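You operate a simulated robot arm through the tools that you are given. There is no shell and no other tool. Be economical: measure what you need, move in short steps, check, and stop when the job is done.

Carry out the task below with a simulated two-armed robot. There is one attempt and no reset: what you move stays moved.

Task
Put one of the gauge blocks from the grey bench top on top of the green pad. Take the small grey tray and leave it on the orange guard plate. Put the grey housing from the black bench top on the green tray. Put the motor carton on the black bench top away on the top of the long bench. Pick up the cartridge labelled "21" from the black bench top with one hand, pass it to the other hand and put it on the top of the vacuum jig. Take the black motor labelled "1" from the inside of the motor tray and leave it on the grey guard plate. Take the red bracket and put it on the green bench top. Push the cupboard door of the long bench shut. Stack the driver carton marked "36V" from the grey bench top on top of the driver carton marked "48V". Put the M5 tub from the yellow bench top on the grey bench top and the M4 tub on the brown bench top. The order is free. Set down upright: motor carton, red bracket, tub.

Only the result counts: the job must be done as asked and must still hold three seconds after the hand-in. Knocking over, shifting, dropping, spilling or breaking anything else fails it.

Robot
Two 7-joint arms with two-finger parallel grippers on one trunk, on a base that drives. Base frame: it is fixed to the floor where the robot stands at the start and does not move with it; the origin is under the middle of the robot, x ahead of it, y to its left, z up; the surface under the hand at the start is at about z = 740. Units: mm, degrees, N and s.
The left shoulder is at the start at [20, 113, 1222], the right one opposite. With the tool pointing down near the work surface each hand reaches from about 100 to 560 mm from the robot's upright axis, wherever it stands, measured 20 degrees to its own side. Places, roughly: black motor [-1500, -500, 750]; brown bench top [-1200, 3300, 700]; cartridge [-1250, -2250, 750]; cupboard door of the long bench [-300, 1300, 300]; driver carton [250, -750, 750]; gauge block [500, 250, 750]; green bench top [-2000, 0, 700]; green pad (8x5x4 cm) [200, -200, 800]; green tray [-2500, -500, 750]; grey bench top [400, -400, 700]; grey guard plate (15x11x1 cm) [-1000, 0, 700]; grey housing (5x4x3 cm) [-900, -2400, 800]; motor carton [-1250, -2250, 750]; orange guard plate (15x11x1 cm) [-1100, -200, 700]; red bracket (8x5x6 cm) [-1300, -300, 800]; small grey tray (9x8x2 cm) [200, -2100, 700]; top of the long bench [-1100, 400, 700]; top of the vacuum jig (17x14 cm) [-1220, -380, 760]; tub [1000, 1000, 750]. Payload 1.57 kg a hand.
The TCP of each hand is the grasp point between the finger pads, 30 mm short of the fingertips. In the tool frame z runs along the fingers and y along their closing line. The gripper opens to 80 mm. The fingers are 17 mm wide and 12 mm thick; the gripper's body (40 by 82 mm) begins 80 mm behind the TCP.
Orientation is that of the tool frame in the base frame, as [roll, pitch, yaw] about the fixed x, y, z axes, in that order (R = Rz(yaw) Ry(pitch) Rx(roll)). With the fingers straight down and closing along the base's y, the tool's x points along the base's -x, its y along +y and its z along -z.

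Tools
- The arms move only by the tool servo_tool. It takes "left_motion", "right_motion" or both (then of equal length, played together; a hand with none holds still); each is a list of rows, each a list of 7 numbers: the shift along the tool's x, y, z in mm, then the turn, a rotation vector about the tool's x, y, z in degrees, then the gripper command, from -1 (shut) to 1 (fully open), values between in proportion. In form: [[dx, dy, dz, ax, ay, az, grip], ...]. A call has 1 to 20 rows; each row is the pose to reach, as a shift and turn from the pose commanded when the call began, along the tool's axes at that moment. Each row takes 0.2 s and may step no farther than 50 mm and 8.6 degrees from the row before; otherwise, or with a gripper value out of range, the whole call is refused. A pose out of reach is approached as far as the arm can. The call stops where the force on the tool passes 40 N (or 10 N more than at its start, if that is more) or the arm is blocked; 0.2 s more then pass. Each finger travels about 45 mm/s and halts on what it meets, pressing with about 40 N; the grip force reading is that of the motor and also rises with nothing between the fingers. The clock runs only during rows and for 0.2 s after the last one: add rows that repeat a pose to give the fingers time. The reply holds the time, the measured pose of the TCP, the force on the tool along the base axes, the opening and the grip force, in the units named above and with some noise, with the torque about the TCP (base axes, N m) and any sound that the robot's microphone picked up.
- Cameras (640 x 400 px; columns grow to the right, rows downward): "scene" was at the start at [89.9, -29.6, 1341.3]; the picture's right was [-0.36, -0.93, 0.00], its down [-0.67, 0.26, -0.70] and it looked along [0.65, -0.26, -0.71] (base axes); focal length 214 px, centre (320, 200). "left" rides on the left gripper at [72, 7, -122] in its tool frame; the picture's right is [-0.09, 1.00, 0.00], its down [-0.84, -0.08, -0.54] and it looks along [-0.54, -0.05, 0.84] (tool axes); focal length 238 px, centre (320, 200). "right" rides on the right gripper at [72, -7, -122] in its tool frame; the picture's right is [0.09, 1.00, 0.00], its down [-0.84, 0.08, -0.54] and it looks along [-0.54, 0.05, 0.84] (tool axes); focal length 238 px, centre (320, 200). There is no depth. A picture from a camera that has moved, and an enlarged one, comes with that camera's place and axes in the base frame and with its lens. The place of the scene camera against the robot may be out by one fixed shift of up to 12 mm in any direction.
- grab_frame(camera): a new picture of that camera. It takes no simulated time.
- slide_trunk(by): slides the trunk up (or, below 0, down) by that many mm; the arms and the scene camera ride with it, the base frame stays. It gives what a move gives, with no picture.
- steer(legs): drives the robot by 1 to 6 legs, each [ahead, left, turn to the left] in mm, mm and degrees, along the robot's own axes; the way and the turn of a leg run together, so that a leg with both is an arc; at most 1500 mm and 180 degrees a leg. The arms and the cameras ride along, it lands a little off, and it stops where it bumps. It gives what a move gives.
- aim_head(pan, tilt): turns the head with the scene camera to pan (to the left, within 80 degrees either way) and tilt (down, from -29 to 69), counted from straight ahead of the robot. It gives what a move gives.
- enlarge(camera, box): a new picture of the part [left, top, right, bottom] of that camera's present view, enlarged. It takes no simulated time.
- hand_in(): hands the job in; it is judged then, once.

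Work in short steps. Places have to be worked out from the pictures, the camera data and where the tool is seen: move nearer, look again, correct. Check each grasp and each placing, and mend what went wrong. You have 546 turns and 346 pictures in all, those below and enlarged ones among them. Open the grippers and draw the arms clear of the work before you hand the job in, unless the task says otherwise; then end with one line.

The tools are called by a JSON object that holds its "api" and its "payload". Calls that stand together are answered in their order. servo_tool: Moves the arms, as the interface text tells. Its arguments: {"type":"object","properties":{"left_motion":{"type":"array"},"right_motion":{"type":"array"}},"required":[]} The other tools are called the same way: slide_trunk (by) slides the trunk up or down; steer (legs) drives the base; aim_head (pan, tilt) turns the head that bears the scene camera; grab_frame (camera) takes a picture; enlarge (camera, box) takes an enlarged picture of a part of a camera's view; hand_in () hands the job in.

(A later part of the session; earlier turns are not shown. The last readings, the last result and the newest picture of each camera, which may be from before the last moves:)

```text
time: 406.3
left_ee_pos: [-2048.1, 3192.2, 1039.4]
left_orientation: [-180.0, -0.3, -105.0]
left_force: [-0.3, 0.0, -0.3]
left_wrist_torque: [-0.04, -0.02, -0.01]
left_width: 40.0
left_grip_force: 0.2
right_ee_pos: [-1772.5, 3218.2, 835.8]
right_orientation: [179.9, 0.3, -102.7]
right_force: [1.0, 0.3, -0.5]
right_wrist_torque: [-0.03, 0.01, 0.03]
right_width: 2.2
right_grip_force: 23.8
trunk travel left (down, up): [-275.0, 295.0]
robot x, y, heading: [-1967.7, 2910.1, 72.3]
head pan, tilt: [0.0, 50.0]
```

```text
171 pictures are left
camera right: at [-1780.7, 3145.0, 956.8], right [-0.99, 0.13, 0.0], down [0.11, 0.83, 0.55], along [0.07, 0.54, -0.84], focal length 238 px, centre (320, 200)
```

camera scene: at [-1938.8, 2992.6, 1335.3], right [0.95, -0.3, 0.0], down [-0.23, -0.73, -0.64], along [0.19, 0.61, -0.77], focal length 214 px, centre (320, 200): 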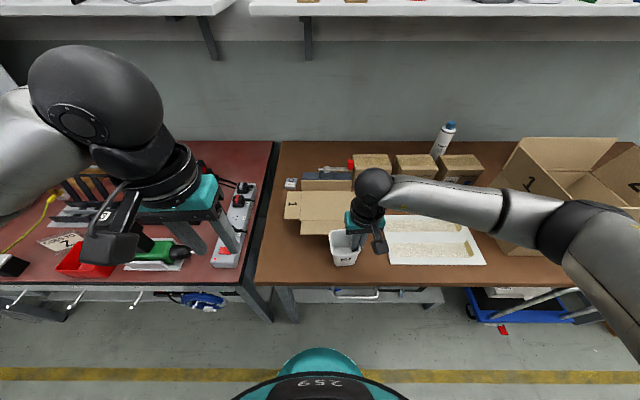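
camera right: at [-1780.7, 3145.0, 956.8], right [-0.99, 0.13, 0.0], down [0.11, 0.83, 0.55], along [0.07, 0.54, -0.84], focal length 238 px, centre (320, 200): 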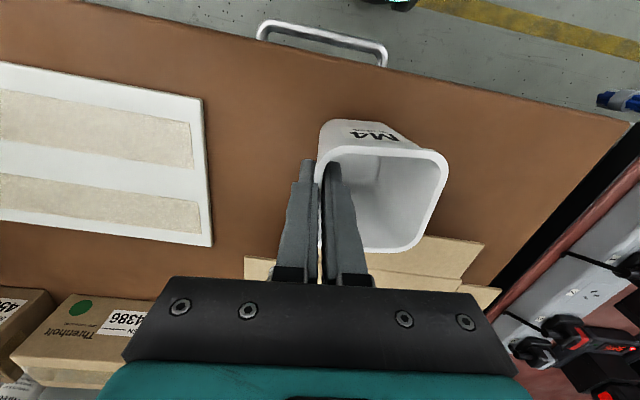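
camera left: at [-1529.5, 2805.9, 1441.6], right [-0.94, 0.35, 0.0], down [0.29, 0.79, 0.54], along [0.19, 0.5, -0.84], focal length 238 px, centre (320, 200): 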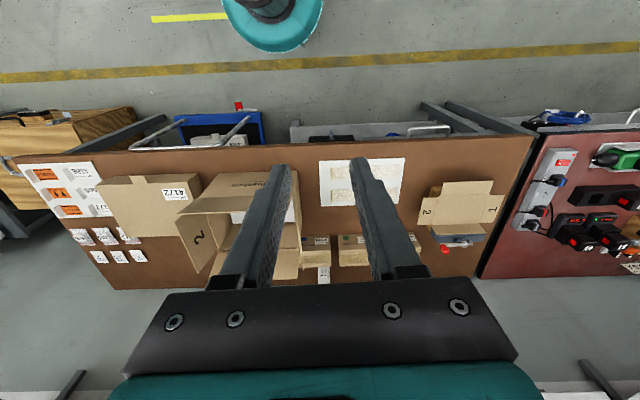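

Clear. Lower to contact.

{"api": "servo_tool", "payload": {"right_motion": [[0, 0, 4, 0, 0, 0, -1], [0, 0, 8, 0, 0, 0, -1], [0, 0, 11, 0, 0, 0, -1], [0, 0, 13, 0, 0, 0, -1]]}}

{"api": "servo_tool", "payload": {"right_motion": [[0, 0, 1, 0, 0, 0, -1], [0, 0, 2, 0, 0, 0, -1], [0, 0, 3, 0, 0, 0, -1]]}}

```text
time: 407.3
left_ee_pos: [-2048.3, 3192.5, 1039.7]
left_orientation: [179.9, -0.3, -105.0]
left_force: [-0.2, 0.0, 0.3]
left_wrist_torque: [-0.02, -0.02, 0.01]
left_width: 39.8
left_grip_force: 0.1
right_ee_pos: [-1770.2, 3218.3, 822.2]
right_orientation: [-180.0, 0.2, -102.6]
right_force: [-0.3, -0.5, 0.0]
right_wrist_torque: [-0.01, 0.0, -0.01]
right_width: 2.5
right_grip_force: 24.6
trunk travel left (down, up): [-275.0, 295.0]
robot x, y, heading: [-1971.4, 2911.9, 72.6]
head pan, tilt: [0.0, 50.0]
```

```text
time: 408.1
left_ee_pos: [-2047.7, 3190.0, 1039.9]
left_orientation: [-180.0, -0.2, -105.0]
left_force: [0.4, -0.5, 0.4]
left_wrist_torque: [0.0, 0.0, -0.03]
left_width: 40.2
left_grip_force: 0.0
right_ee_pos: [-1770.4, 3217.9, 821.5]
right_orientation: [180.0, 0.5, -102.8]
right_force: [4.7, -2.9, 19.8]
right_wrist_torque: [0.02, 0.75, 0.09]
right_width: 2.6
right_grip_force: 24.4
trunk travel left (down, up): [-275.0, 295.0]
robot x, y, heading: [-1970.9, 2907.3, 72.5]
head pan, tilt: [0.0, 50.0]
```

Contact. Ease, open slightly, lift out.

{"api": "servo_tool", "payload": {"right_motion": [[0, 0, -1, 0, 0, 0, -0.9], [0, 0, -1, 0, 0, 0, -0.7], [0, 0, -1, 0, 0, 0, -0.5], [0, 0, -1, 0, 0, 0, -0.3], [0, 0, -1, 0, 0, 0, -0.3], [0, 0, -15, 0, 0, 0, -0.3], [0, 0, -40, 0, 0, 0, -0.3], [0, 0, -80, 0, 0, 0, -0.3], [0, 0, -120, 0, 0, 0, -0.3], [0, 0, -165, 0, 0, 0, -0.3], [0, 0, -210, 0, 0, 0, -0.3]]}}

{"api": "grab_frame", "payload": {"camera": "right"}}

{"api": "grab_frame", "payload": {"camera": "scene"}}

```text
time: 410.5
left_ee_pos: [-2048.2, 3191.7, 1038.4]
left_orientation: [180.0, -0.3, -105.0]
left_force: [0.3, -0.2, 0.4]
left_wrist_torque: [-0.01, -0.02, 0.04]
left_width: 40.3
left_grip_force: 0.0
right_ee_pos: [-1770.2, 3215.8, 1029.1]
right_orientation: [-179.9, 0.3, -102.5]
right_force: [-0.1, -0.5, -0.3]
right_wrist_torque: [-0.01, -0.02, 0.01]
right_width: 28.2
right_grip_force: 0.0
trunk travel left (down, up): [-275.0, 295.0]
robot x, y, heading: [-1970.9, 2911.2, 72.4]
head pan, tilt: [0.0, 50.0]
```

```text
170 pictures are left
camera right: at [-1779.9, 3143.9, 1150.8], right [-0.99, 0.13, 0.0], down [0.11, 0.83, 0.55], along [0.07, 0.54, -0.84], focal length 238 px, centre (320, 200)
```

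right: 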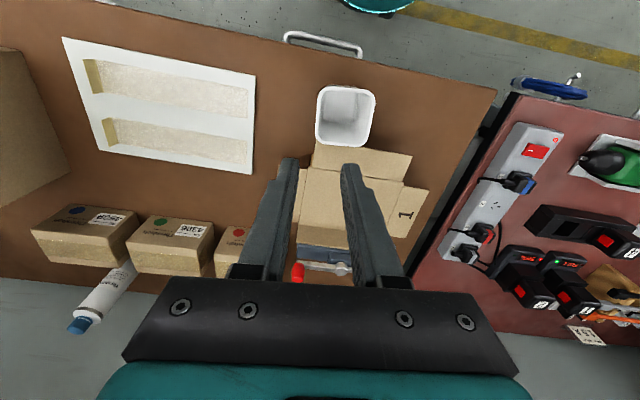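

```text
169 pictures are left
camera scene: at [-1939.0, 2992.5, 1335.3], right [0.95, -0.3, 0.0], down [-0.23, -0.73, -0.64], along [0.19, 0.61, -0.77], focal length 214 px, centre (320, 200)
```

scene: 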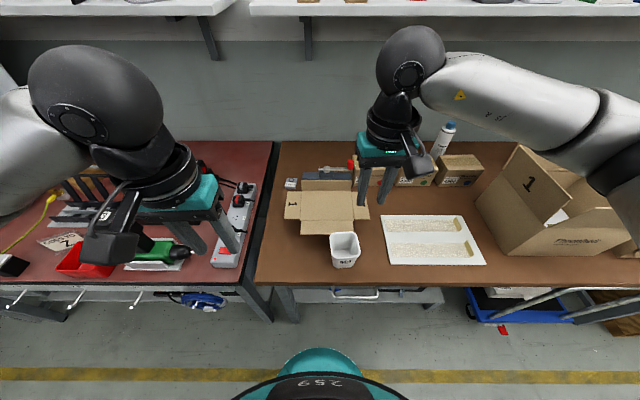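

M4 tub stands upright on the brown bench. Last: cartridge 21. I drive back to the black bench via the aisle.

{"api": "steer", "payload": {"legs": [[-300, 0, 0], [0, -1100, 0], [0, -1100, 0]]}}

{"api": "steer", "payload": {"legs": [[-1200, 0, 0], [-1200, 0, 0], [-850, 0, 0]]}}

```text
time: 422.9
left_ee_pos: [-49.1, 2251.8, 1039.0]
left_orientation: [-180.0, -0.2, -104.8]
left_force: [0.6, 0.7, 0.6]
left_wrist_torque: [-0.01, -0.02, 0.01]
left_width: 40.0
left_grip_force: 0.0
right_ee_pos: [228.6, 2278.9, 1028.7]
right_orientation: [-180.0, 0.4, -102.4]
right_force: [0.2, -0.8, 0.0]
right_wrist_torque: [0.0, 0.0, 0.0]
right_width: 28.1
right_grip_force: 0.0
trunk travel left (down, up): [-275.0, 295.0]
robot x, y, heading: [29.4, 1969.7, 72.8]
head pan, tilt: [0.0, 50.0]
```

```text
time: 438.8
left_ee_pos: [-1030.1, -831.5, 1038.9]
left_orientation: [-180.0, -0.1, -105.6]
left_force: [-0.2, 0.2, 0.2]
left_wrist_torque: [0.0, -0.01, 0.0]
left_width: 40.1
left_grip_force: 0.0
right_ee_pos: [-751.3, -810.1, 1029.0]
right_orientation: [-180.0, 0.3, -103.1]
right_force: [-1.0, 0.1, 0.2]
right_wrist_torque: [0.01, 0.02, 0.02]
right_width: 27.9
right_grip_force: 0.1
trunk travel left (down, up): [-275.0, 295.0]
robot x, y, heading: [-955.7, -1114.0, 71.7]
head pan, tilt: [0.0, 50.0]
```

{"api": "steer", "payload": {"legs": [[0, 0, 90], [0, 0, 90], [640, -70, 0]]}}

{"api": "aim_head", "payload": {"pan": 0, "tilt": 40}}

{"api": "grab_frame", "payload": {"camera": "scene"}}

{"api": "grab_frame", "payload": {"camera": "right"}}

```text
time: 450.0
left_ee_pos: [-1144.8, -1988.4, 1039.2]
left_orientation: [180.0, -0.3, 74.7]
left_force: [0.1, 0.0, 0.5]
left_wrist_torque: [0.03, -0.01, 0.0]
left_width: 39.7
left_grip_force: 0.1
right_ee_pos: [-1421.3, -2011.6, 1028.0]
right_orientation: [180.0, 0.3, 77.0]
right_force: [0.4, -0.2, 0.0]
right_wrist_torque: [-0.03, 0.0, 0.04]
right_width: 28.0
right_grip_force: 0.0
trunk travel left (down, up): [-275.0, 295.0]
robot x, y, heading: [-1223.5, -1708.8, -108.0]
head pan, tilt: [0.0, 50.0]
```

```text
time: 450.7
left_ee_pos: [-1143.7, -1989.8, 1039.2]
left_orientation: [180.0, -0.2, 74.7]
left_force: [0.4, -0.4, 0.0]
left_wrist_torque: [-0.02, -0.01, 0.03]
left_width: 40.0
left_grip_force: 0.1
right_ee_pos: [-1420.1, -2012.2, 1029.4]
right_orientation: [-179.9, 0.4, 77.1]
right_force: [-0.9, -1.1, 0.6]
right_wrist_torque: [-0.02, -0.03, 0.02]
right_width: 28.0
right_grip_force: 0.1
trunk travel left (down, up): [-275.0, 295.0]
robot x, y, heading: [-1219.2, -1705.0, -107.9]
head pan, tilt: [0.0, 40.0]
```

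```text
168 pictures are left
camera scene: at [-1245.3, -1796.3, 1349.4], right [-0.95, 0.31, 0.0], down [0.2, 0.61, -0.77], along [-0.24, -0.73, -0.64], focal length 214 px, centre (320, 200)
```

scene: 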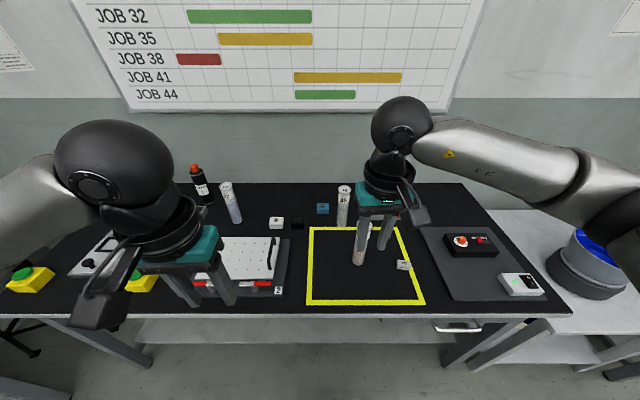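

```text
167 pictures are left
camera right: at [-1411.5, -1939.4, 1150.2], right [0.99, -0.13, 0.0], down [-0.11, -0.83, 0.55], along [-0.07, -0.54, -0.84], focal length 238 px, centre (320, 200)
```

right: 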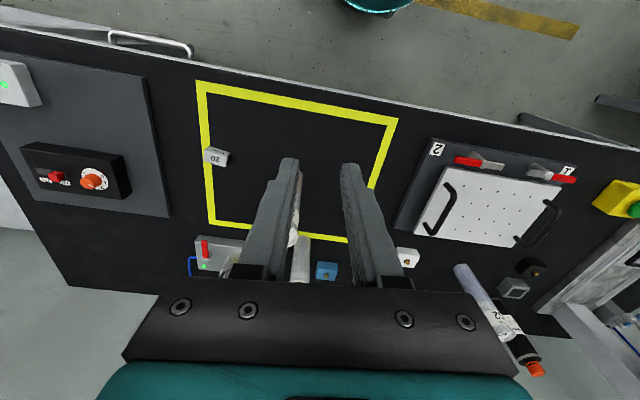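

Tube 21 stands at ≈(-1489,-2148), under the right fingers' view. I drive 60 ahead and shift the right hand to view it.

{"api": "steer", "payload": {"legs": [[60, 0, 0]]}}

{"api": "servo_tool", "payload": {"right_motion": [[0, 20, 0, 0, 0, 2.5, 0.4], [0, 40, 0, 0, 0, 5, 0.8], [0, 60, 0, 0, 0, 5, 1], [0, 80, 0, 0, 0, 5, 1]]}}

{"api": "grab_frame", "payload": {"camera": "right"}}

{"api": "grab_frame", "payload": {"camera": "scene"}}

```text
time: 451.7
left_ee_pos: [-1162.2, -2045.6, 1039.6]
left_orientation: [-180.0, -0.2, 74.7]
left_force: [0.5, 0.4, -0.1]
left_wrist_torque: [0.01, 0.0, -0.01]
left_width: 40.2
left_grip_force: 0.0
right_ee_pos: [-1439.5, -2069.9, 1028.4]
right_orientation: [179.9, 0.1, 77.1]
right_force: [0.3, 0.4, 0.0]
right_wrist_torque: [-0.01, -0.03, 0.0]
right_width: 27.9
right_grip_force: 0.0
trunk travel left (down, up): [-275.0, 295.0]
robot x, y, heading: [-1240.9, -1761.8, -108.1]
head pan, tilt: [0.0, 40.0]
```

```text
time: 452.7
left_ee_pos: [-1162.2, -2045.7, 1039.6]
left_orientation: [179.9, -0.3, 74.7]
left_force: [-0.4, 0.1, 0.6]
left_wrist_torque: [0.01, 0.0, -0.01]
left_width: 40.0
left_grip_force: 0.1
right_ee_pos: [-1361.0, -2087.5, 1029.1]
right_orientation: [179.9, 0.3, 72.0]
right_force: [-0.1, 0.6, 0.5]
right_wrist_torque: [0.0, 0.0, 0.0]
right_width: 80.1
right_grip_force: 0.1
trunk travel left (down, up): [-275.0, 295.0]
robot x, y, heading: [-1237.8, -1763.0, -107.8]
head pan, tilt: [0.0, 40.0]
```

```text
166 pictures are left
camera right: at [-1345.6, -2015.6, 1150.2], right [0.98, -0.22, 0.0], down [-0.18, -0.82, 0.55], along [-0.12, -0.53, -0.84], focal length 238 px, centre (320, 200)
```

right: 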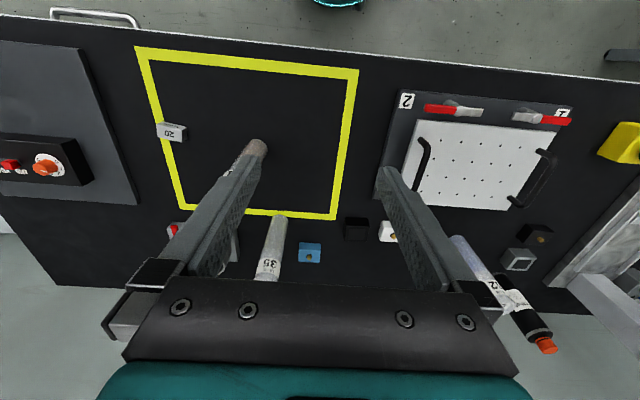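

```text
165 pictures are left
camera scene: at [-1263.3, -1853.3, 1349.4], right [-0.95, 0.31, 0.0], down [0.2, 0.61, -0.77], along [-0.24, -0.73, -0.64], focal length 214 px, centre (320, 200)
```

scene: 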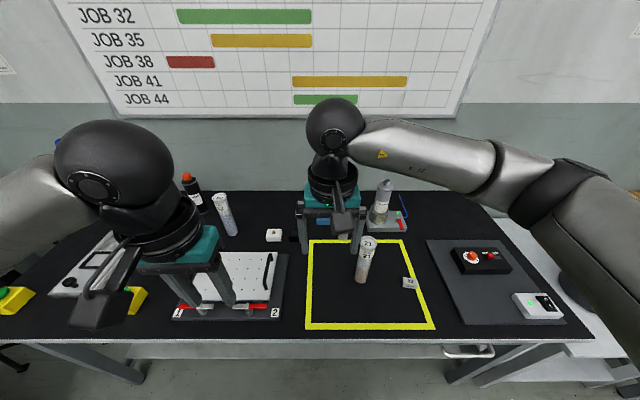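

{"api": "enlarge", "payload": {"camera": "scene", "box": [330, 220, 430, 300]}}

```text
5.00 times, centred on (380, 260) of scene
camera zoom: at [-1263.3, -1853.3, 1349.4], right [-0.95, 0.31, 0.0], down [0.2, 0.61, -0.77], along [-0.24, -0.73, -0.64], focal length 1072 px, centre (20, -100)
```

zoom: 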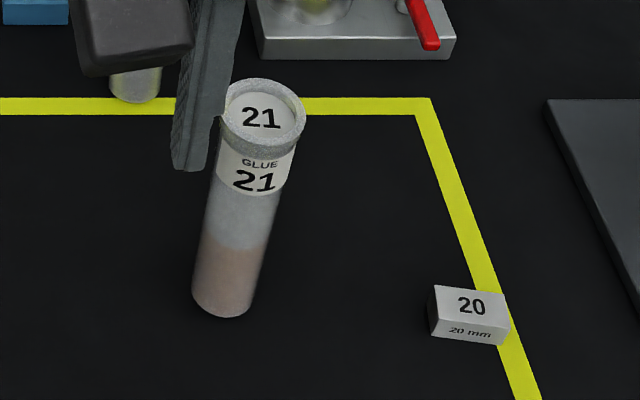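

Tube: body Ø38, cap Ø43, top z≈919, axis ≈(-1489,-2141). Right hand moves above it.

{"api": "servo_tool", "payload": {"right_motion": [[-15, -18, 0, 0, 0, 0, 1], [-30, -35, 0, 0, 0, 0, 1], [-45, -53, 0, 0, 0, 0, 1], [-60, -70, 0, 0, 0, 0, 1], [-75, -88, 0, 0, 0, 0, 1], [-90, -105, 0, 0, 0, 0, 1], [-90, -105, 25, 0, 0, 0, 1]]}}

{"api": "grab_frame", "payload": {"camera": "right"}}

```text
time: 454.3
left_ee_pos: [-1162.2, -2045.3, 1039.7]
left_orientation: [-179.9, -0.2, 74.8]
left_force: [0.7, -0.1, -0.7]
left_wrist_torque: [0.01, -0.03, 0.02]
left_width: 40.0
left_grip_force: 0.1
right_ee_pos: [-1489.1, -2140.5, 1003.5]
right_orientation: [-179.9, 0.3, 72.1]
right_force: [-0.2, -0.1, 0.2]
right_wrist_torque: [0.03, 0.01, -0.04]
right_width: 80.0
right_grip_force: 0.1
trunk travel left (down, up): [-275.0, 295.0]
robot x, y, heading: [-1242.0, -1761.7, -107.7]
head pan, tilt: [0.0, 40.0]
```

```text
163 pictures are left
camera right: at [-1473.7, -2069.6, 1125.6], right [0.98, -0.22, 0.0], down [-0.18, -0.82, 0.55], along [-0.12, -0.53, -0.84], focal length 238 px, centre (320, 200)
```

right: 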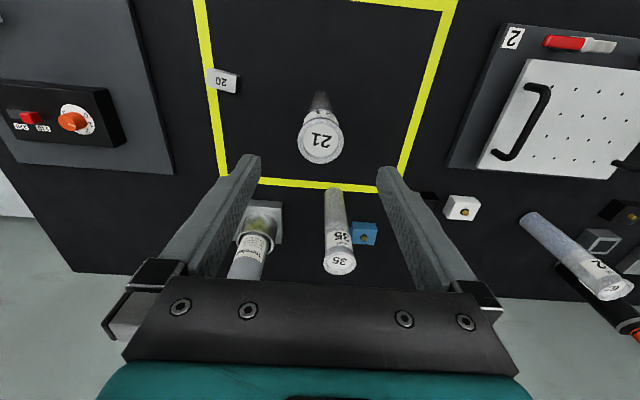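

Perfectly centred. Descend so the cap is at the pads, and close gently.

{"api": "servo_tool", "payload": {"right_motion": [[0, 0, 30, 0, 0, 0, 1], [0, 0, 60, 0, 0, 0, 1], [0, 0, 80, 0, 0, 0, 1], [0, 0, 94, 0, 0, 0, 1], [0, 0, 94, 0, 0, 0, 0.4], [0, 0, 94, 0, 0, 0, 0], [0, 0, 94, 0, 0, 0, -1], [0, 0, 94, 0, 0, 0, -1], [0, 0, 94, 0, 0, 0, -1], [0, 0, 94, 0, 0, 0, -1], [0, 0, 94, 0, 0, 0, -1]]}}

{"api": "grab_frame", "payload": {"camera": "right"}}

```text
time: 456.7
left_ee_pos: [-1162.4, -2045.4, 1038.5]
left_orientation: [-179.9, -0.1, 74.7]
left_force: [-0.2, 0.2, -0.5]
left_wrist_torque: [-0.04, 0.01, -0.01]
left_width: 39.9
left_grip_force: 0.1
right_ee_pos: [-1489.6, -2140.6, 911.8]
right_orientation: [-179.9, 0.3, 72.1]
right_force: [0.5, -0.3, -0.1]
right_wrist_torque: [0.04, -0.02, -0.01]
right_width: 37.2
right_grip_force: 40.1
trunk travel left (down, up): [-275.0, 295.0]
robot x, y, heading: [-1241.3, -1765.0, -107.5]
head pan, tilt: [0.0, 40.0]
```

```text
162 pictures are left
camera right: at [-1473.5, -2069.6, 1031.8], right [0.98, -0.22, 0.0], down [-0.18, -0.82, 0.55], along [-0.12, -0.53, -0.84], focal length 238 px, centre (320, 200)
```

right: 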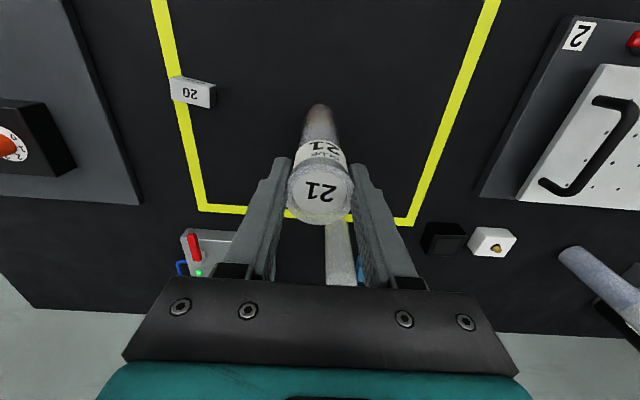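

Gripped. Lift slowly, then bring it to a mid-air handover spot in front of the robot.

{"api": "servo_tool", "payload": {"right_motion": [[0, 0, -3, 0, 0, 0, -1], [0, 0, -8, 0, 0, 0, -1], [0, 0, -16, 0, 0, 0, -1], [0, 0, -28, 0, 0, 0, -1], [0, 0, -45, 0, 0, 0, -1], [0, 0, -70, 0, 0, 0, -1], [0, 0, -100, 0, 0, 0, -1], [0, 0, -130, 0, 0, 0, -1], [0, 0, -160, 0, 0, 0, -1], [0, 0, -190, 0, 0, 0, -1], [0, 10, -220, 0, 0, 0, -1], [5, 30, -240, 0, 0, 0, -1], [15, 55, -250, 0, 0, 0, -1], [25, 80, -250, 0, 0, 0, -1], [35, 100, -250, 0, 0, 0, -1]]}}

{"api": "grab_frame", "payload": {"camera": "right"}}

{"api": "grab_frame", "payload": {"camera": "scene"}}

```text
time: 459.9
left_ee_pos: [-1161.8, -2046.1, 1039.1]
left_orientation: [180.0, -0.2, 74.8]
left_force: [0.1, -0.5, -1.4]
left_wrist_torque: [0.0, -0.01, 0.02]
left_width: 39.9
left_grip_force: 0.0
right_ee_pos: [-1383.5, -2136.5, 1160.4]
right_orientation: [179.9, 0.3, 72.1]
right_force: [0.6, 0.7, -0.4]
right_wrist_torque: [-0.01, 0.02, -0.01]
right_width: 37.3
right_grip_force: 39.8
trunk travel left (down, up): [-275.0, 295.0]
robot x, y, heading: [-1237.0, -1761.5, -107.9]
head pan, tilt: [0.0, 40.0]
```

```text
161 pictures are left
camera right: at [-1367.1, -2065.5, 1281.6], right [0.98, -0.22, 0.0], down [-0.18, -0.82, 0.55], along [-0.12, -0.53, -0.84], focal length 238 px, centre (320, 200)
```

right: 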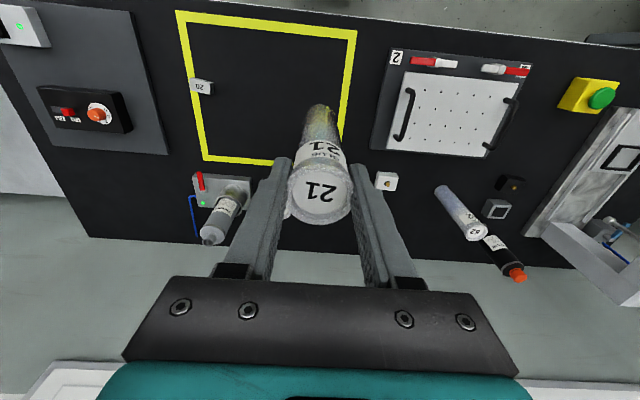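

```text
160 pictures are left
camera scene: at [-1263.3, -1853.2, 1349.4], right [-0.95, 0.31, 0.0], down [0.2, 0.61, -0.77], along [-0.24, -0.73, -0.64], focal length 214 px, centre (320, 200)
```

scene: 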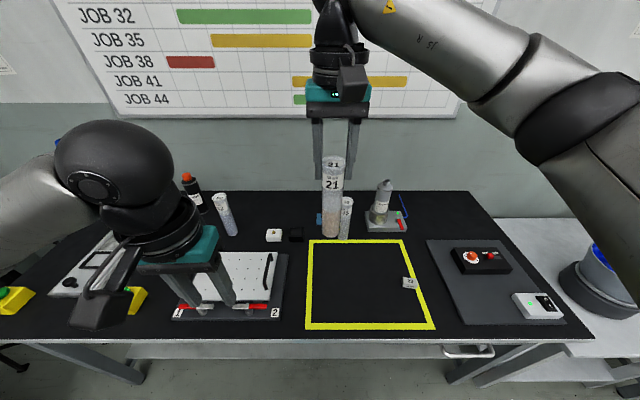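

Tube held steadily at right TCP (-1383,-2137,1160); its bottom is at z≈988. The left hand will grip it low from the left at a 50° pitch. First: yaw the left hand and move to a waypoint.

{"api": "servo_tool", "payload": {"left_motion": [[-11, -1, -15, 0, 0, 8, 0.5], [-22, -2, -30, 0, 0, 16, 1], [-34, -3, -45, 0, 0, 24, 1], [-45, -4, -60, 0, 0, 32, 1], [-57, -5, -75, 0, 0, 40, 1], [-68, -5, -91, 0, 0, 47.8, 1], [-68, -5, -91, 0, 0, 47.8, 1]]}}

{"api": "servo_tool", "payload": {"left_motion": [[0, 0, 0, 0, -8, 0, 1], [0, 0, 0, 0, -16, 0, 1], [0, 0, 0, 0, -24, 0, 1], [0, 0, 0, 0, -32, 0, 1], [0, 0, 0, 0, -40, 0, 1], [0, 0, 0, 0, -48, 0, 1], [0, 0, 0, 0, -50, 0, 1]]}}

{"api": "grab_frame", "payload": {"camera": "left"}}

{"api": "grab_frame", "payload": {"camera": "scene"}}

```text
time: 461.5
left_ee_pos: [-1185.7, -2109.2, 1130.2]
left_orientation: [-179.8, -0.3, 26.7]
left_force: [-0.2, 0.2, -0.3]
left_wrist_torque: [-0.01, 0.04, -0.02]
left_width: 79.8
left_grip_force: 0.1
right_ee_pos: [-1385.2, -2134.9, 1161.2]
right_orientation: [-180.0, 0.2, 72.1]
right_force: [0.5, 0.8, -1.1]
right_wrist_torque: [-0.02, 0.03, -0.01]
right_width: 37.2
right_grip_force: 39.9
trunk travel left (down, up): [-275.0, 295.0]
robot x, y, heading: [-1240.2, -1764.8, -108.1]
head pan, tilt: [0.0, 40.0]
```

```text
time: 463.1
left_ee_pos: [-1182.5, -2128.5, 1134.1]
left_orientation: [-179.8, 49.8, 27.0]
left_force: [-0.2, -0.5, 0.5]
left_wrist_torque: [-0.01, -0.02, -0.01]
left_width: 80.2
left_grip_force: 0.1
left hand out of reach, approached as far as the arm can: row 5, 6, 7
right_ee_pos: [-1384.3, -2137.0, 1161.4]
right_orientation: [-180.0, 0.3, 72.1]
right_force: [0.1, 0.0, -0.9]
right_wrist_torque: [-0.01, 0.0, 0.03]
right_width: 37.2
right_grip_force: 40.1
trunk travel left (down, up): [-275.0, 295.0]
robot x, y, heading: [-1239.0, -1764.4, -107.8]
head pan, tilt: [0.0, 40.0]
```

```text
159 pictures are left
camera left: at [-1054.3, -2073.7, 1158.5], right [0.4, -0.92, 0.07], down [-0.15, 0.01, 0.99], along [-0.91, -0.4, -0.13], focal length 238 px, centre (320, 200)
```

left: 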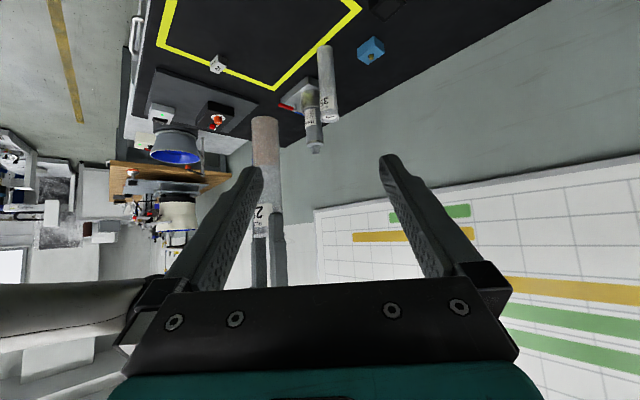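

```text
158 pictures are left
camera scene: at [-1263.7, -1853.3, 1349.4], right [-0.95, 0.31, 0.0], down [0.2, 0.61, -0.77], along [-0.24, -0.73, -0.64], focal length 214 px, centre (320, 200)
```

scene: 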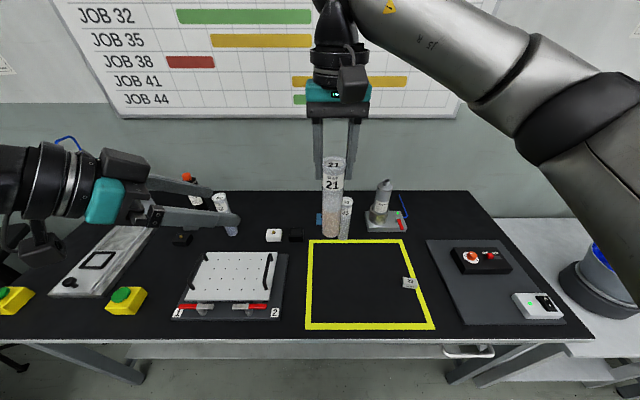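

The pitched left hand is fine. Align it on the approach line, ~110 mm short of the tube.

{"api": "servo_tool", "payload": {"left_motion": [[-11, -21, 20, 0, 0, 0, 1], [-22, -42, 40, 0, 0, 0, 1], [-33, -63, 65, 0, 0, 0, 1], [-44, -84, 90, 0, 0, 0, 1], [-44, -84, 90, 0, 0, 0, 1]]}}

{"api": "grab_frame", "payload": {"camera": "left"}}

{"api": "grab_frame", "payload": {"camera": "scene"}}

```text
time: 464.3
left_ee_pos: [-1313.4, -2114.5, 1111.8]
left_orientation: [-179.7, 49.8, 27.1]
left_force: [-1.1, 0.3, 0.7]
left_wrist_torque: [0.01, 0.01, 0.01]
left_width: 80.0
left_grip_force: 0.1
left hand out of reach, approached as far as the arm can: row 1, 2, 3, 4, 5
right_ee_pos: [-1383.3, -2137.1, 1160.4]
right_orientation: [179.9, 0.3, 72.1]
right_force: [0.1, -0.2, -1.2]
right_wrist_torque: [-0.02, -0.01, -0.02]
right_width: 37.2
right_grip_force: 40.1
trunk travel left (down, up): [-275.0, 295.0]
robot x, y, heading: [-1241.9, -1761.3, -107.5]
head pan, tilt: [0.0, 40.0]
```

```text
157 pictures are left
camera left: at [-1186.4, -2059.1, 1135.4], right [0.4, -0.92, 0.07], down [-0.15, 0.01, 0.99], along [-0.91, -0.4, -0.13], focal length 238 px, centre (320, 200)
```

left: 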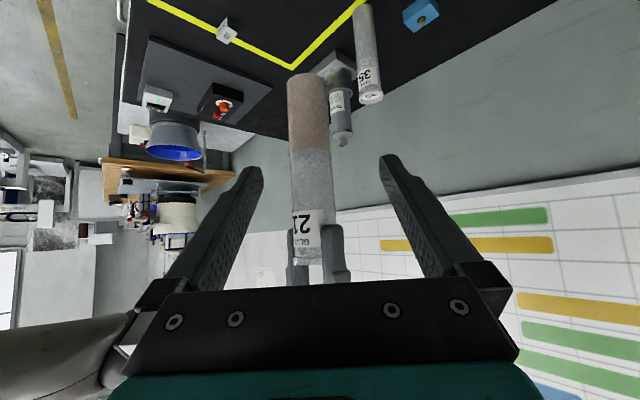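

```text
156 pictures are left
camera scene: at [-1263.4, -1853.2, 1349.4], right [-0.95, 0.31, 0.0], down [0.2, 0.61, -0.77], along [-0.24, -0.73, -0.64], focal length 214 px, centre (320, 200)
```

scene: 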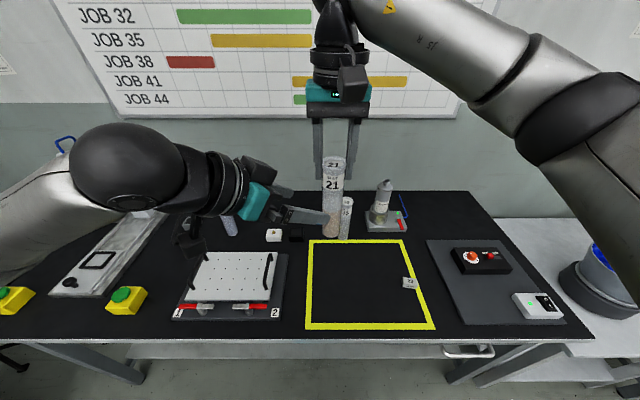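

The left arm is slightly limited so close to the body; I move the tube 60 mm further ahead with the right hand.

{"api": "servo_tool", "payload": {"right_motion": [[-10, 0, 0, 0, 0, 0, -1], [-25, 0, 0, 0, 0, 0, -1], [-42, 0, 0, 0, 0, 0, -1], [-60, 0, 0, 0, 0, 0, -1], [-60, 0, 0, 0, 0, 0, -1]]}}

```text
time: 465.5
left_ee_pos: [-1312.4, -2114.2, 1111.7]
left_orientation: [-179.7, 49.7, 27.0]
left_force: [0.2, -0.8, -0.4]
left_wrist_torque: [-0.02, -0.02, -0.01]
left_width: 80.1
left_grip_force: 0.0
right_ee_pos: [-1401.2, -2194.2, 1161.2]
right_orientation: [180.0, 0.3, 72.1]
right_force: [-0.1, -0.3, -0.2]
right_wrist_torque: [0.01, 0.03, 0.0]
right_width: 37.1
right_grip_force: 39.9
trunk travel left (down, up): [-275.0, 295.0]
robot x, y, heading: [-1238.2, -1763.4, -108.0]
head pan, tilt: [0.0, 40.0]
```

{"api": "servo_tool", "payload": {"left_motion": [[-6, 10, 12, 0, 0, 0, 1], [-12, 20, 24, 0, 0, 0, 1], [-18, 30, 35, 0, 0, 0, 1], [-18, 30, 35, 0, 0, 0, 1]]}}

{"api": "grab_frame", "payload": {"camera": "left"}}

```text
time: 466.5
left_ee_pos: [-1334.4, -2158.2, 1104.0]
left_orientation: [-179.9, 49.8, 26.9]
left_force: [-0.4, -0.3, -0.3]
left_wrist_torque: [-0.02, 0.01, -0.01]
left_width: 80.1
left_grip_force: 0.1
right_ee_pos: [-1402.5, -2192.9, 1160.9]
right_orientation: [-180.0, 0.4, 72.1]
right_force: [0.7, 0.7, -0.8]
right_wrist_torque: [0.02, 0.03, -0.01]
right_width: 37.4
right_grip_force: 39.8
trunk travel left (down, up): [-275.0, 295.0]
robot x, y, heading: [-1240.5, -1761.1, -107.4]
head pan, tilt: [0.0, 40.0]
```

```text
155 pictures are left
camera left: at [-1207.6, -2102.7, 1126.9], right [0.4, -0.92, 0.07], down [-0.15, 0.01, 0.99], along [-0.91, -0.4, -0.13], focal length 238 px, centre (320, 200)
```

left: 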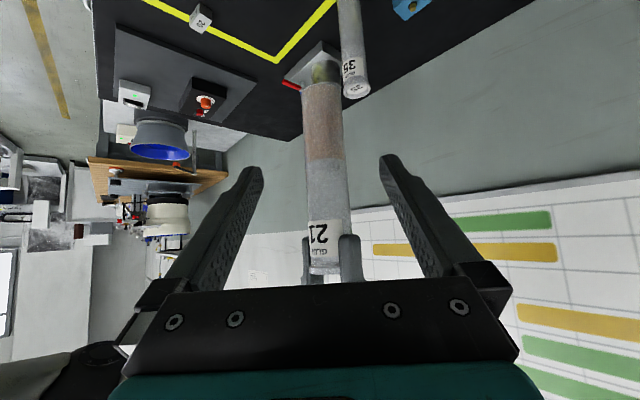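

Tube is centred between the left fingers. Advance along the tool axis and close.

{"api": "servo_tool", "payload": {"left_motion": [[0, 0, 20, 0, 0, 0, 1], [0, 0, 40, 0, 0, 0, 1], [0, 0, 60, 0, 0, 0, 1], [0, 0, 80, 0, 0, 0, 1], [0, 0, 97, 0, 0, 0, 1], [0, 0, 97, 0, 0, 0, 1]]}}

{"api": "grab_frame", "payload": {"camera": "left"}}

{"api": "grab_frame", "payload": {"camera": "scene"}}

```text
time: 467.9
left_ee_pos: [-1400.5, -2192.1, 1039.0]
left_orientation: [-179.8, 49.8, 27.0]
left_force: [-1.0, 0.2, 0.6]
left_wrist_torque: [0.01, -0.04, -0.02]
left_width: 80.0
left_grip_force: 0.0
right_ee_pos: [-1401.2, -2193.1, 1160.3]
right_orientation: [179.9, 0.4, 72.1]
right_force: [0.0, 0.0, -1.4]
right_wrist_torque: [-0.03, -0.02, 0.01]
right_width: 36.9
right_grip_force: 40.2
trunk travel left (down, up): [-275.0, 295.0]
robot x, y, heading: [-1238.4, -1761.2, -108.2]
head pan, tilt: [0.0, 40.0]
```

```text
154 pictures are left
camera left: at [-1273.4, -2136.4, 1063.4], right [0.4, -0.92, 0.07], down [-0.15, 0.01, 0.99], along [-0.91, -0.4, -0.13], focal length 238 px, centre (320, 200)
```

left: 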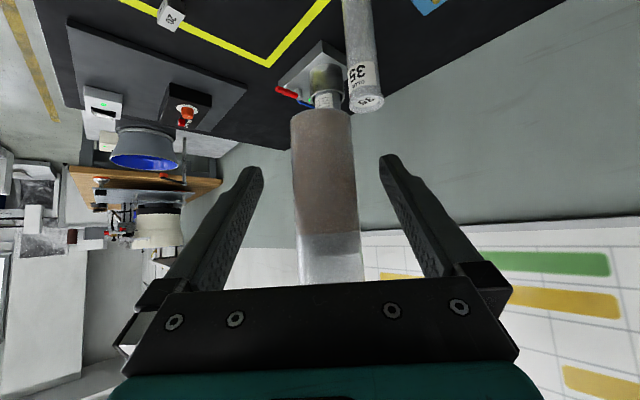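

```text
153 pictures are left
camera scene: at [-1263.6, -1853.2, 1349.4], right [-0.95, 0.31, 0.0], down [0.2, 0.61, -0.77], along [-0.24, -0.73, -0.64], focal length 214 px, centre (320, 200)
```

scene: 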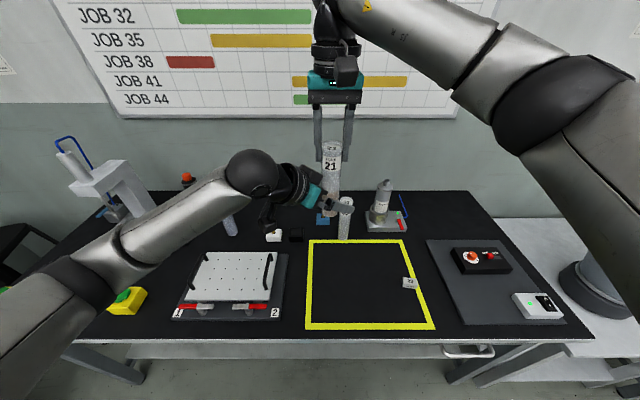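

In place. Close the left gripper on the tube.

{"api": "servo_tool", "payload": {"left_motion": [[0, 0, 0, 0, 0, 0, 0.3], [0, 0, 0, 0, 0, 0, 0], [0, 0, 0, 0, 0, 0, -1], [0, 0, 0, 0, 0, 0, -1], [0, 0, 0, 0, 0, 0, -1], [0, 0, 0, 0, 0, 0, -1], [0, 0, 0, 0, 0, 0, -1], [0, 0, 0, 0, 0, 0, -1]]}}

{"api": "grab_frame", "payload": {"camera": "left"}}

```text
time: 469.7
left_ee_pos: [-1399.3, -2194.1, 1040.0]
left_orientation: [-179.8, 49.8, 27.2]
left_force: [2.3, -17.6, -0.7]
left_wrist_torque: [1.19, -0.08, -0.09]
left_width: 37.1
left_grip_force: 39.7
right_ee_pos: [-1401.3, -2193.0, 1161.7]
right_orientation: [-179.9, 0.0, 72.2]
right_force: [-2.1, 17.1, 0.9]
right_wrist_torque: [0.88, 0.21, 0.11]
right_width: 37.1
right_grip_force: 40.1
trunk travel left (down, up): [-275.0, 295.0]
robot x, y, heading: [-1238.5, -1761.4, -107.9]
head pan, tilt: [0.0, 40.0]
```

```text
152 pictures are left
camera left: at [-1273.0, -2137.0, 1063.6], right [0.4, -0.91, 0.07], down [-0.15, 0.01, 0.99], along [-0.9, -0.41, -0.13], focal length 238 px, centre (320, 200)
```

left: 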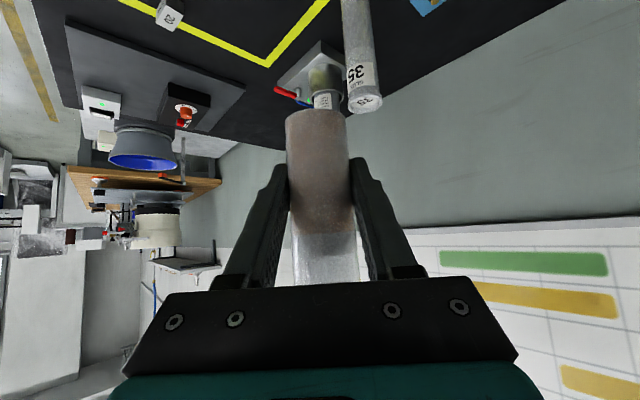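

Both hands hold it, with a 17 N side load. I relieve it by nudging the left hand 3 mm toward the load.

{"api": "servo_tool", "payload": {"left_motion": [[0, 1.5, 0, 0, 0, 0, -1], [0, 3, 0, 0, 0, 0, -1], [0, 3, 0, 0, 0, 0, -1]]}}

```text
time: 470.5
left_ee_pos: [-1400.2, -2194.6, 1039.4]
left_orientation: [-179.7, 49.9, 27.0]
left_force: [4.8, -10.0, -6.0]
left_wrist_torque: [0.44, 0.72, -0.35]
left_width: 37.4
left_grip_force: 40.0
right_ee_pos: [-1401.7, -2192.9, 1161.6]
right_orientation: [180.0, 0.3, 72.1]
right_force: [-4.0, 9.9, 5.9]
right_wrist_torque: [0.78, -0.2, 0.37]
right_width: 37.1
right_grip_force: 39.8
trunk travel left (down, up): [-275.0, 295.0]
robot x, y, heading: [-1239.2, -1760.9, -107.8]
head pan, tilt: [0.0, 40.0]
```

{"api": "servo_tool", "payload": {"left_motion": [[0.5, 1.5, 0, 0, 0, 0, -1], [1, 3, 0.5, 0, 0, 0, -1], [1, 3, 0.5, 0, 0, 0, -1]]}}

```text
time: 471.3
left_ee_pos: [-1398.1, -2195.2, 1041.1]
left_orientation: [-179.8, 49.9, 26.8]
left_force: [-4.2, 4.0, 0.0]
left_wrist_torque: [-0.44, -0.9, -0.31]
left_width: 37.1
left_grip_force: 40.1
right_ee_pos: [-1400.9, -2193.9, 1160.7]
right_orientation: [179.9, 0.4, 72.0]
right_force: [2.9, -3.1, -1.2]
right_wrist_torque: [-0.03, 0.46, 0.32]
right_width: 37.1
right_grip_force: 39.9
trunk travel left (down, up): [-275.0, 295.0]
robot x, y, heading: [-1240.5, -1762.0, -108.2]
head pan, tilt: [0.0, 40.0]
```

Load is small now. Open the right gripper and raise it clear.

{"api": "servo_tool", "payload": {"right_motion": [[0, 0, 0, 0, 0, 0, 0], [0, 0, 0, 0, 0, 0, 0.5], [0, 0, 0, 0, 0, 0, 1], [0, 0, 0, 0, 0, 0, 1], [0, 0, 0, 0, 0, 0, 1], [0, 0, -15, 0, 0, 0, 1], [0, 0, -35, 0, 0, 0, 1], [0, 0, -55, 0, 0, 0, 1], [0, -20, -65, 0, 0, 0, 1], [0, -60, -65, 0, 0, 0, 1], [0, -100, -65, 0, 0, 0, 1], [0, -140, -65, 0, 0, 0, 1], [0, -180, -65, 0, 0, 0, 1]]}}

{"api": "grab_frame", "payload": {"camera": "scene"}}

{"api": "grab_frame", "payload": {"camera": "left"}}

```text
time: 474.1
left_ee_pos: [-1397.0, -2197.1, 1039.2]
left_orientation: [-179.8, 49.8, 27.0]
left_force: [-0.9, 0.0, -0.6]
left_wrist_torque: [0.02, 0.01, -0.02]
left_width: 37.3
left_grip_force: 40.3
right_ee_pos: [-1575.4, -2137.1, 1225.7]
right_orientation: [180.0, 0.1, 72.1]
right_force: [0.5, 0.6, 0.2]
right_wrist_torque: [-0.03, -0.01, 0.0]
right_width: 80.0
right_grip_force: 0.0
trunk travel left (down, up): [-275.0, 295.0]
robot x, y, heading: [-1239.2, -1761.9, -108.1]
head pan, tilt: [0.0, 40.0]
```

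```text
151 pictures are left
camera scene: at [-1264.3, -1852.9, 1349.4], right [-0.95, 0.31, 0.0], down [0.2, 0.61, -0.77], along [-0.24, -0.73, -0.64], focal length 214 px, centre (320, 200)
```

scene: 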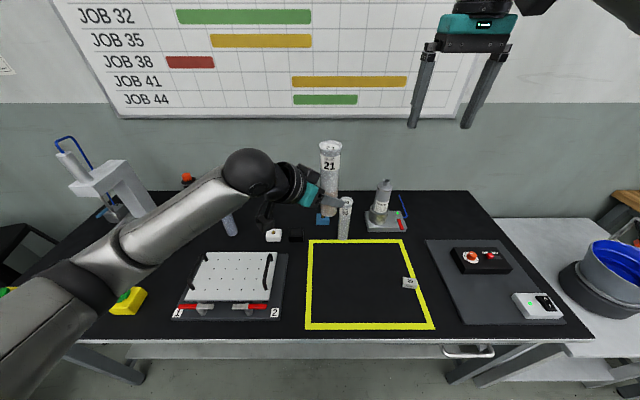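

```text
150 pictures are left
camera left: at [-1270.6, -2141.0, 1063.2], right [0.4, -0.92, 0.07], down [-0.15, 0.01, 0.99], along [-0.91, -0.4, -0.13], focal length 238 px, centre (320, 200)
```

left: 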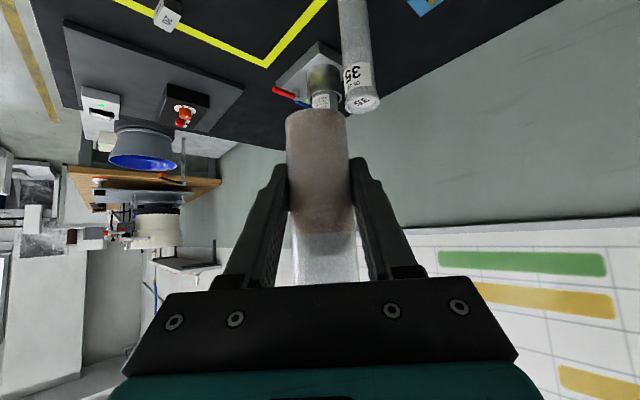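

The handover succeeded: left hand alone holds the tube upright. I retract the right hand and drive to the vacuum jig.

{"api": "servo_tool", "payload": {"right_motion": [[40, 0, 0, 0, 0, 0, 0.5], [80, 0, 0, 0, 0, 0, 0], [120, 0, 10, 0, 0, 0, 0], [150, 0, 30, 0, 0, 0, 0]]}}

{"api": "steer", "payload": {"legs": [[-350, 0, 0], [0, 0, -90], [-60, -955, 0]]}}

{"api": "aim_head", "payload": {"pan": 0, "tilt": 45}}

{"api": "grab_frame", "payload": {"camera": "scene"}}

{"api": "grab_frame", "payload": {"camera": "right"}}

{"api": "grab_frame", "payload": {"camera": "left"}}

```text
time: 475.1
left_ee_pos: [-1397.5, -2196.2, 1039.3]
left_orientation: [-179.8, 49.7, 26.9]
left_force: [-0.8, 0.2, 1.0]
left_wrist_torque: [0.02, 0.01, 0.02]
left_width: 37.1
left_grip_force: 40.4
right_ee_pos: [-1527.1, -1993.8, 1194.8]
right_orientation: [180.0, 0.2, 72.0]
right_force: [-0.2, 0.5, 0.3]
right_wrist_torque: [-0.04, 0.0, 0.0]
right_width: 39.9
right_grip_force: 0.0
trunk travel left (down, up): [-275.0, 295.0]
robot x, y, heading: [-1237.8, -1762.0, -107.9]
head pan, tilt: [0.0, 40.0]
```

```text
time: 485.8
left_ee_pos: [-1224.5, -389.4, 1039.8]
left_orientation: [-179.8, 49.8, -62.1]
left_force: [0.0, 1.1, 0.7]
left_wrist_torque: [-0.01, -0.03, -0.01]
left_width: 36.9
left_grip_force: 40.2
right_ee_pos: [-1025.5, -256.7, 1194.6]
right_orientation: [-179.9, 0.3, -17.2]
right_force: [0.3, 0.1, 0.2]
right_wrist_torque: [-0.02, 0.0, -0.01]
right_width: 39.8
right_grip_force: 0.0
trunk travel left (down, up): [-275.0, 295.0]
robot x, y, heading: [-787.0, -543.5, 162.9]
head pan, tilt: [0.0, 40.0]
```

```text
time: 486.4
left_ee_pos: [-1225.5, -391.0, 1038.3]
left_orientation: [-179.7, 49.8, -62.1]
left_force: [0.0, -0.1, 0.6]
left_wrist_torque: [0.02, -0.01, -0.01]
left_width: 37.0
left_grip_force: 39.8
right_ee_pos: [-1024.5, -256.6, 1195.5]
right_orientation: [180.0, 0.3, -17.1]
right_force: [-0.3, 0.7, -0.5]
right_wrist_torque: [-0.01, -0.04, 0.02]
right_width: 40.1
right_grip_force: 0.1
trunk travel left (down, up): [-275.0, 295.0]
robot x, y, heading: [-784.0, -540.3, 162.9]
head pan, tilt: [0.0, 45.0]
```

```text
149 pictures are left
camera scene: at [-871.2, -515.5, 1342.2], right [0.29, 0.96, 0.0], down [0.68, -0.21, -0.71], along [-0.68, 0.21, -0.71], focal length 214 px, centre (320, 200)
```

scene: 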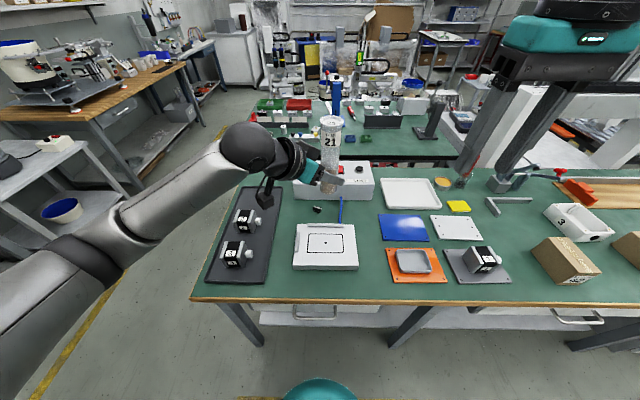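

```text
148 pictures are left
camera right: at [-953.4, -272.6, 1316.0], right [-0.2, -0.98, 0.0], down [-0.82, 0.17, 0.55], along [-0.53, 0.11, -0.84], focal length 238 px, centre (320, 200)
```

right: 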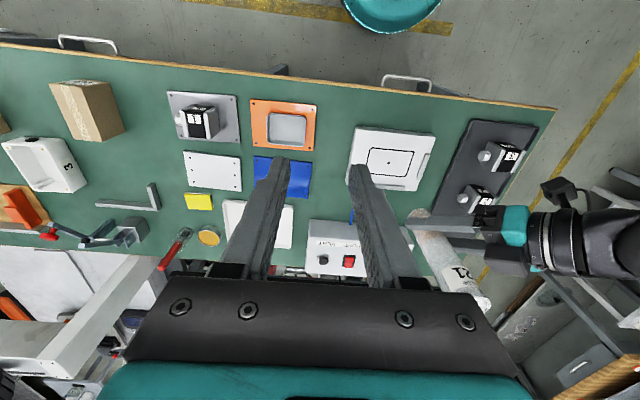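

```text
147 pictures are left
camera left: at [-1166.6, -518.2, 1063.0], right [-0.91, -0.41, 0.07], down [0.01, 0.15, 0.99], along [-0.42, 0.9, -0.13], focal length 238 px, centre (320, 200)
```

left: 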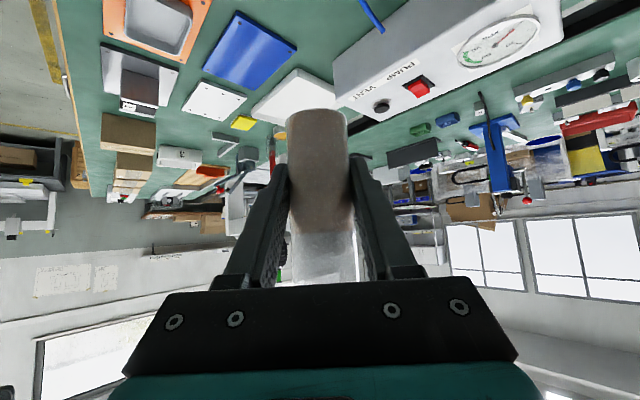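

The tube is already nearly over the jig centre (dot ≈(-1230,-392)). I zoom to check the tube's verticality.

{"api": "enlarge", "payload": {"camera": "right", "box": [380, 180, 540, 330]}}

{"api": "enlarge", "payload": {"camera": "scene", "box": [230, 90, 410, 290]}}

```text
2.67 times, centred on (460, 255) of right
camera zoom: at [-953.4, -272.6, 1316.0], right [-0.2, -0.98, 0.0], down [-0.82, 0.17, 0.55], along [-0.53, 0.11, -0.84], focal length 636 px, centre (-53, 53)
```

zoom: 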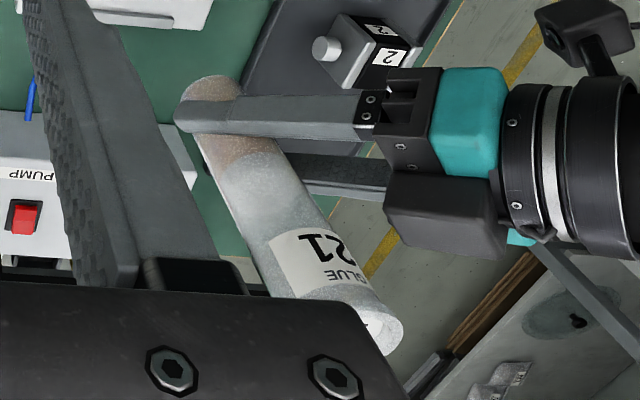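

```text
2.00 times, centred on (320, 190) of scene
camera zoom: at [-871.2, -515.5, 1342.2], right [0.29, 0.96, 0.0], down [0.68, -0.21, -0.71], along [-0.68, 0.21, -0.71], focal length 429 px, centre (320, 220)
```

zoom: 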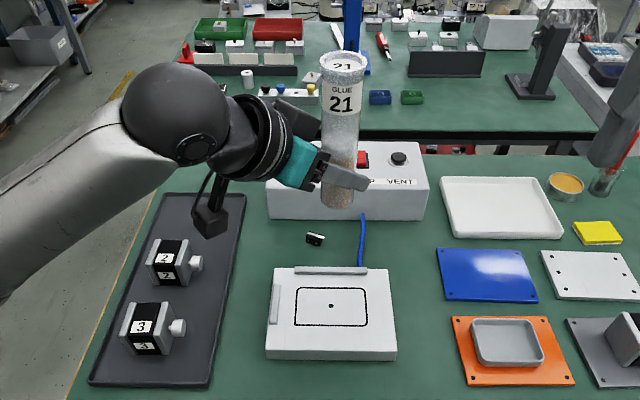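

Scene-based check shows the tube vertical within ~1°. I lower the trunk in two steps, checking clearance.

{"api": "slide_trunk", "payload": {"by": -130}}

{"api": "grab_frame", "payload": {"camera": "scene"}}

{"api": "grab_frame", "payload": {"camera": "right"}}

```text
time: 488.0
left_ee_pos: [-1223.3, -390.1, 909.1]
left_orientation: [-179.7, 49.8, -62.0]
left_force: [0.1, -0.5, 0.8]
left_wrist_torque: [0.03, 0.01, 0.01]
left_width: 37.2
left_grip_force: 40.1
right_ee_pos: [-1024.6, -258.0, 1064.7]
right_orientation: [-180.0, 0.3, -16.9]
right_force: [0.2, -0.5, 0.7]
right_wrist_torque: [0.0, -0.03, 0.0]
right_width: 40.0
right_grip_force: 0.0
trunk travel left (down, up): [-145.0, 425.0]
robot x, y, heading: [-785.9, -538.1, 162.5]
head pan, tilt: [0.0, 45.0]
```

```text
144 pictures are left
camera scene: at [-871.2, -515.5, 1212.2], right [0.29, 0.96, 0.0], down [0.68, -0.21, -0.71], along [-0.68, 0.21, -0.71], focal length 214 px, centre (320, 200)
```

scene: 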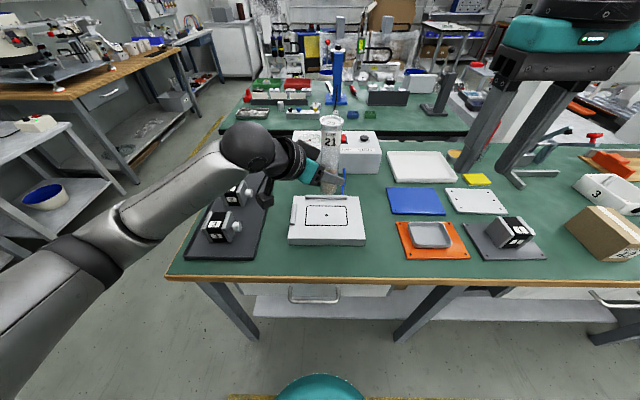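

```text
143 pictures are left
camera right: at [-953.3, -272.6, 1186.2], right [-0.2, -0.98, 0.0], down [-0.82, 0.17, 0.55], along [-0.53, 0.11, -0.84], focal length 238 px, centre (320, 200)
```

right: 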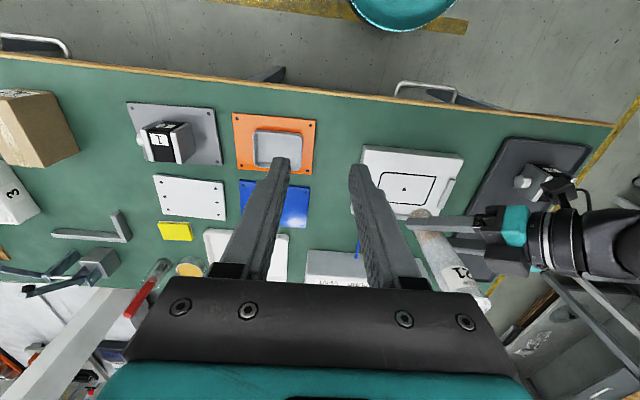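

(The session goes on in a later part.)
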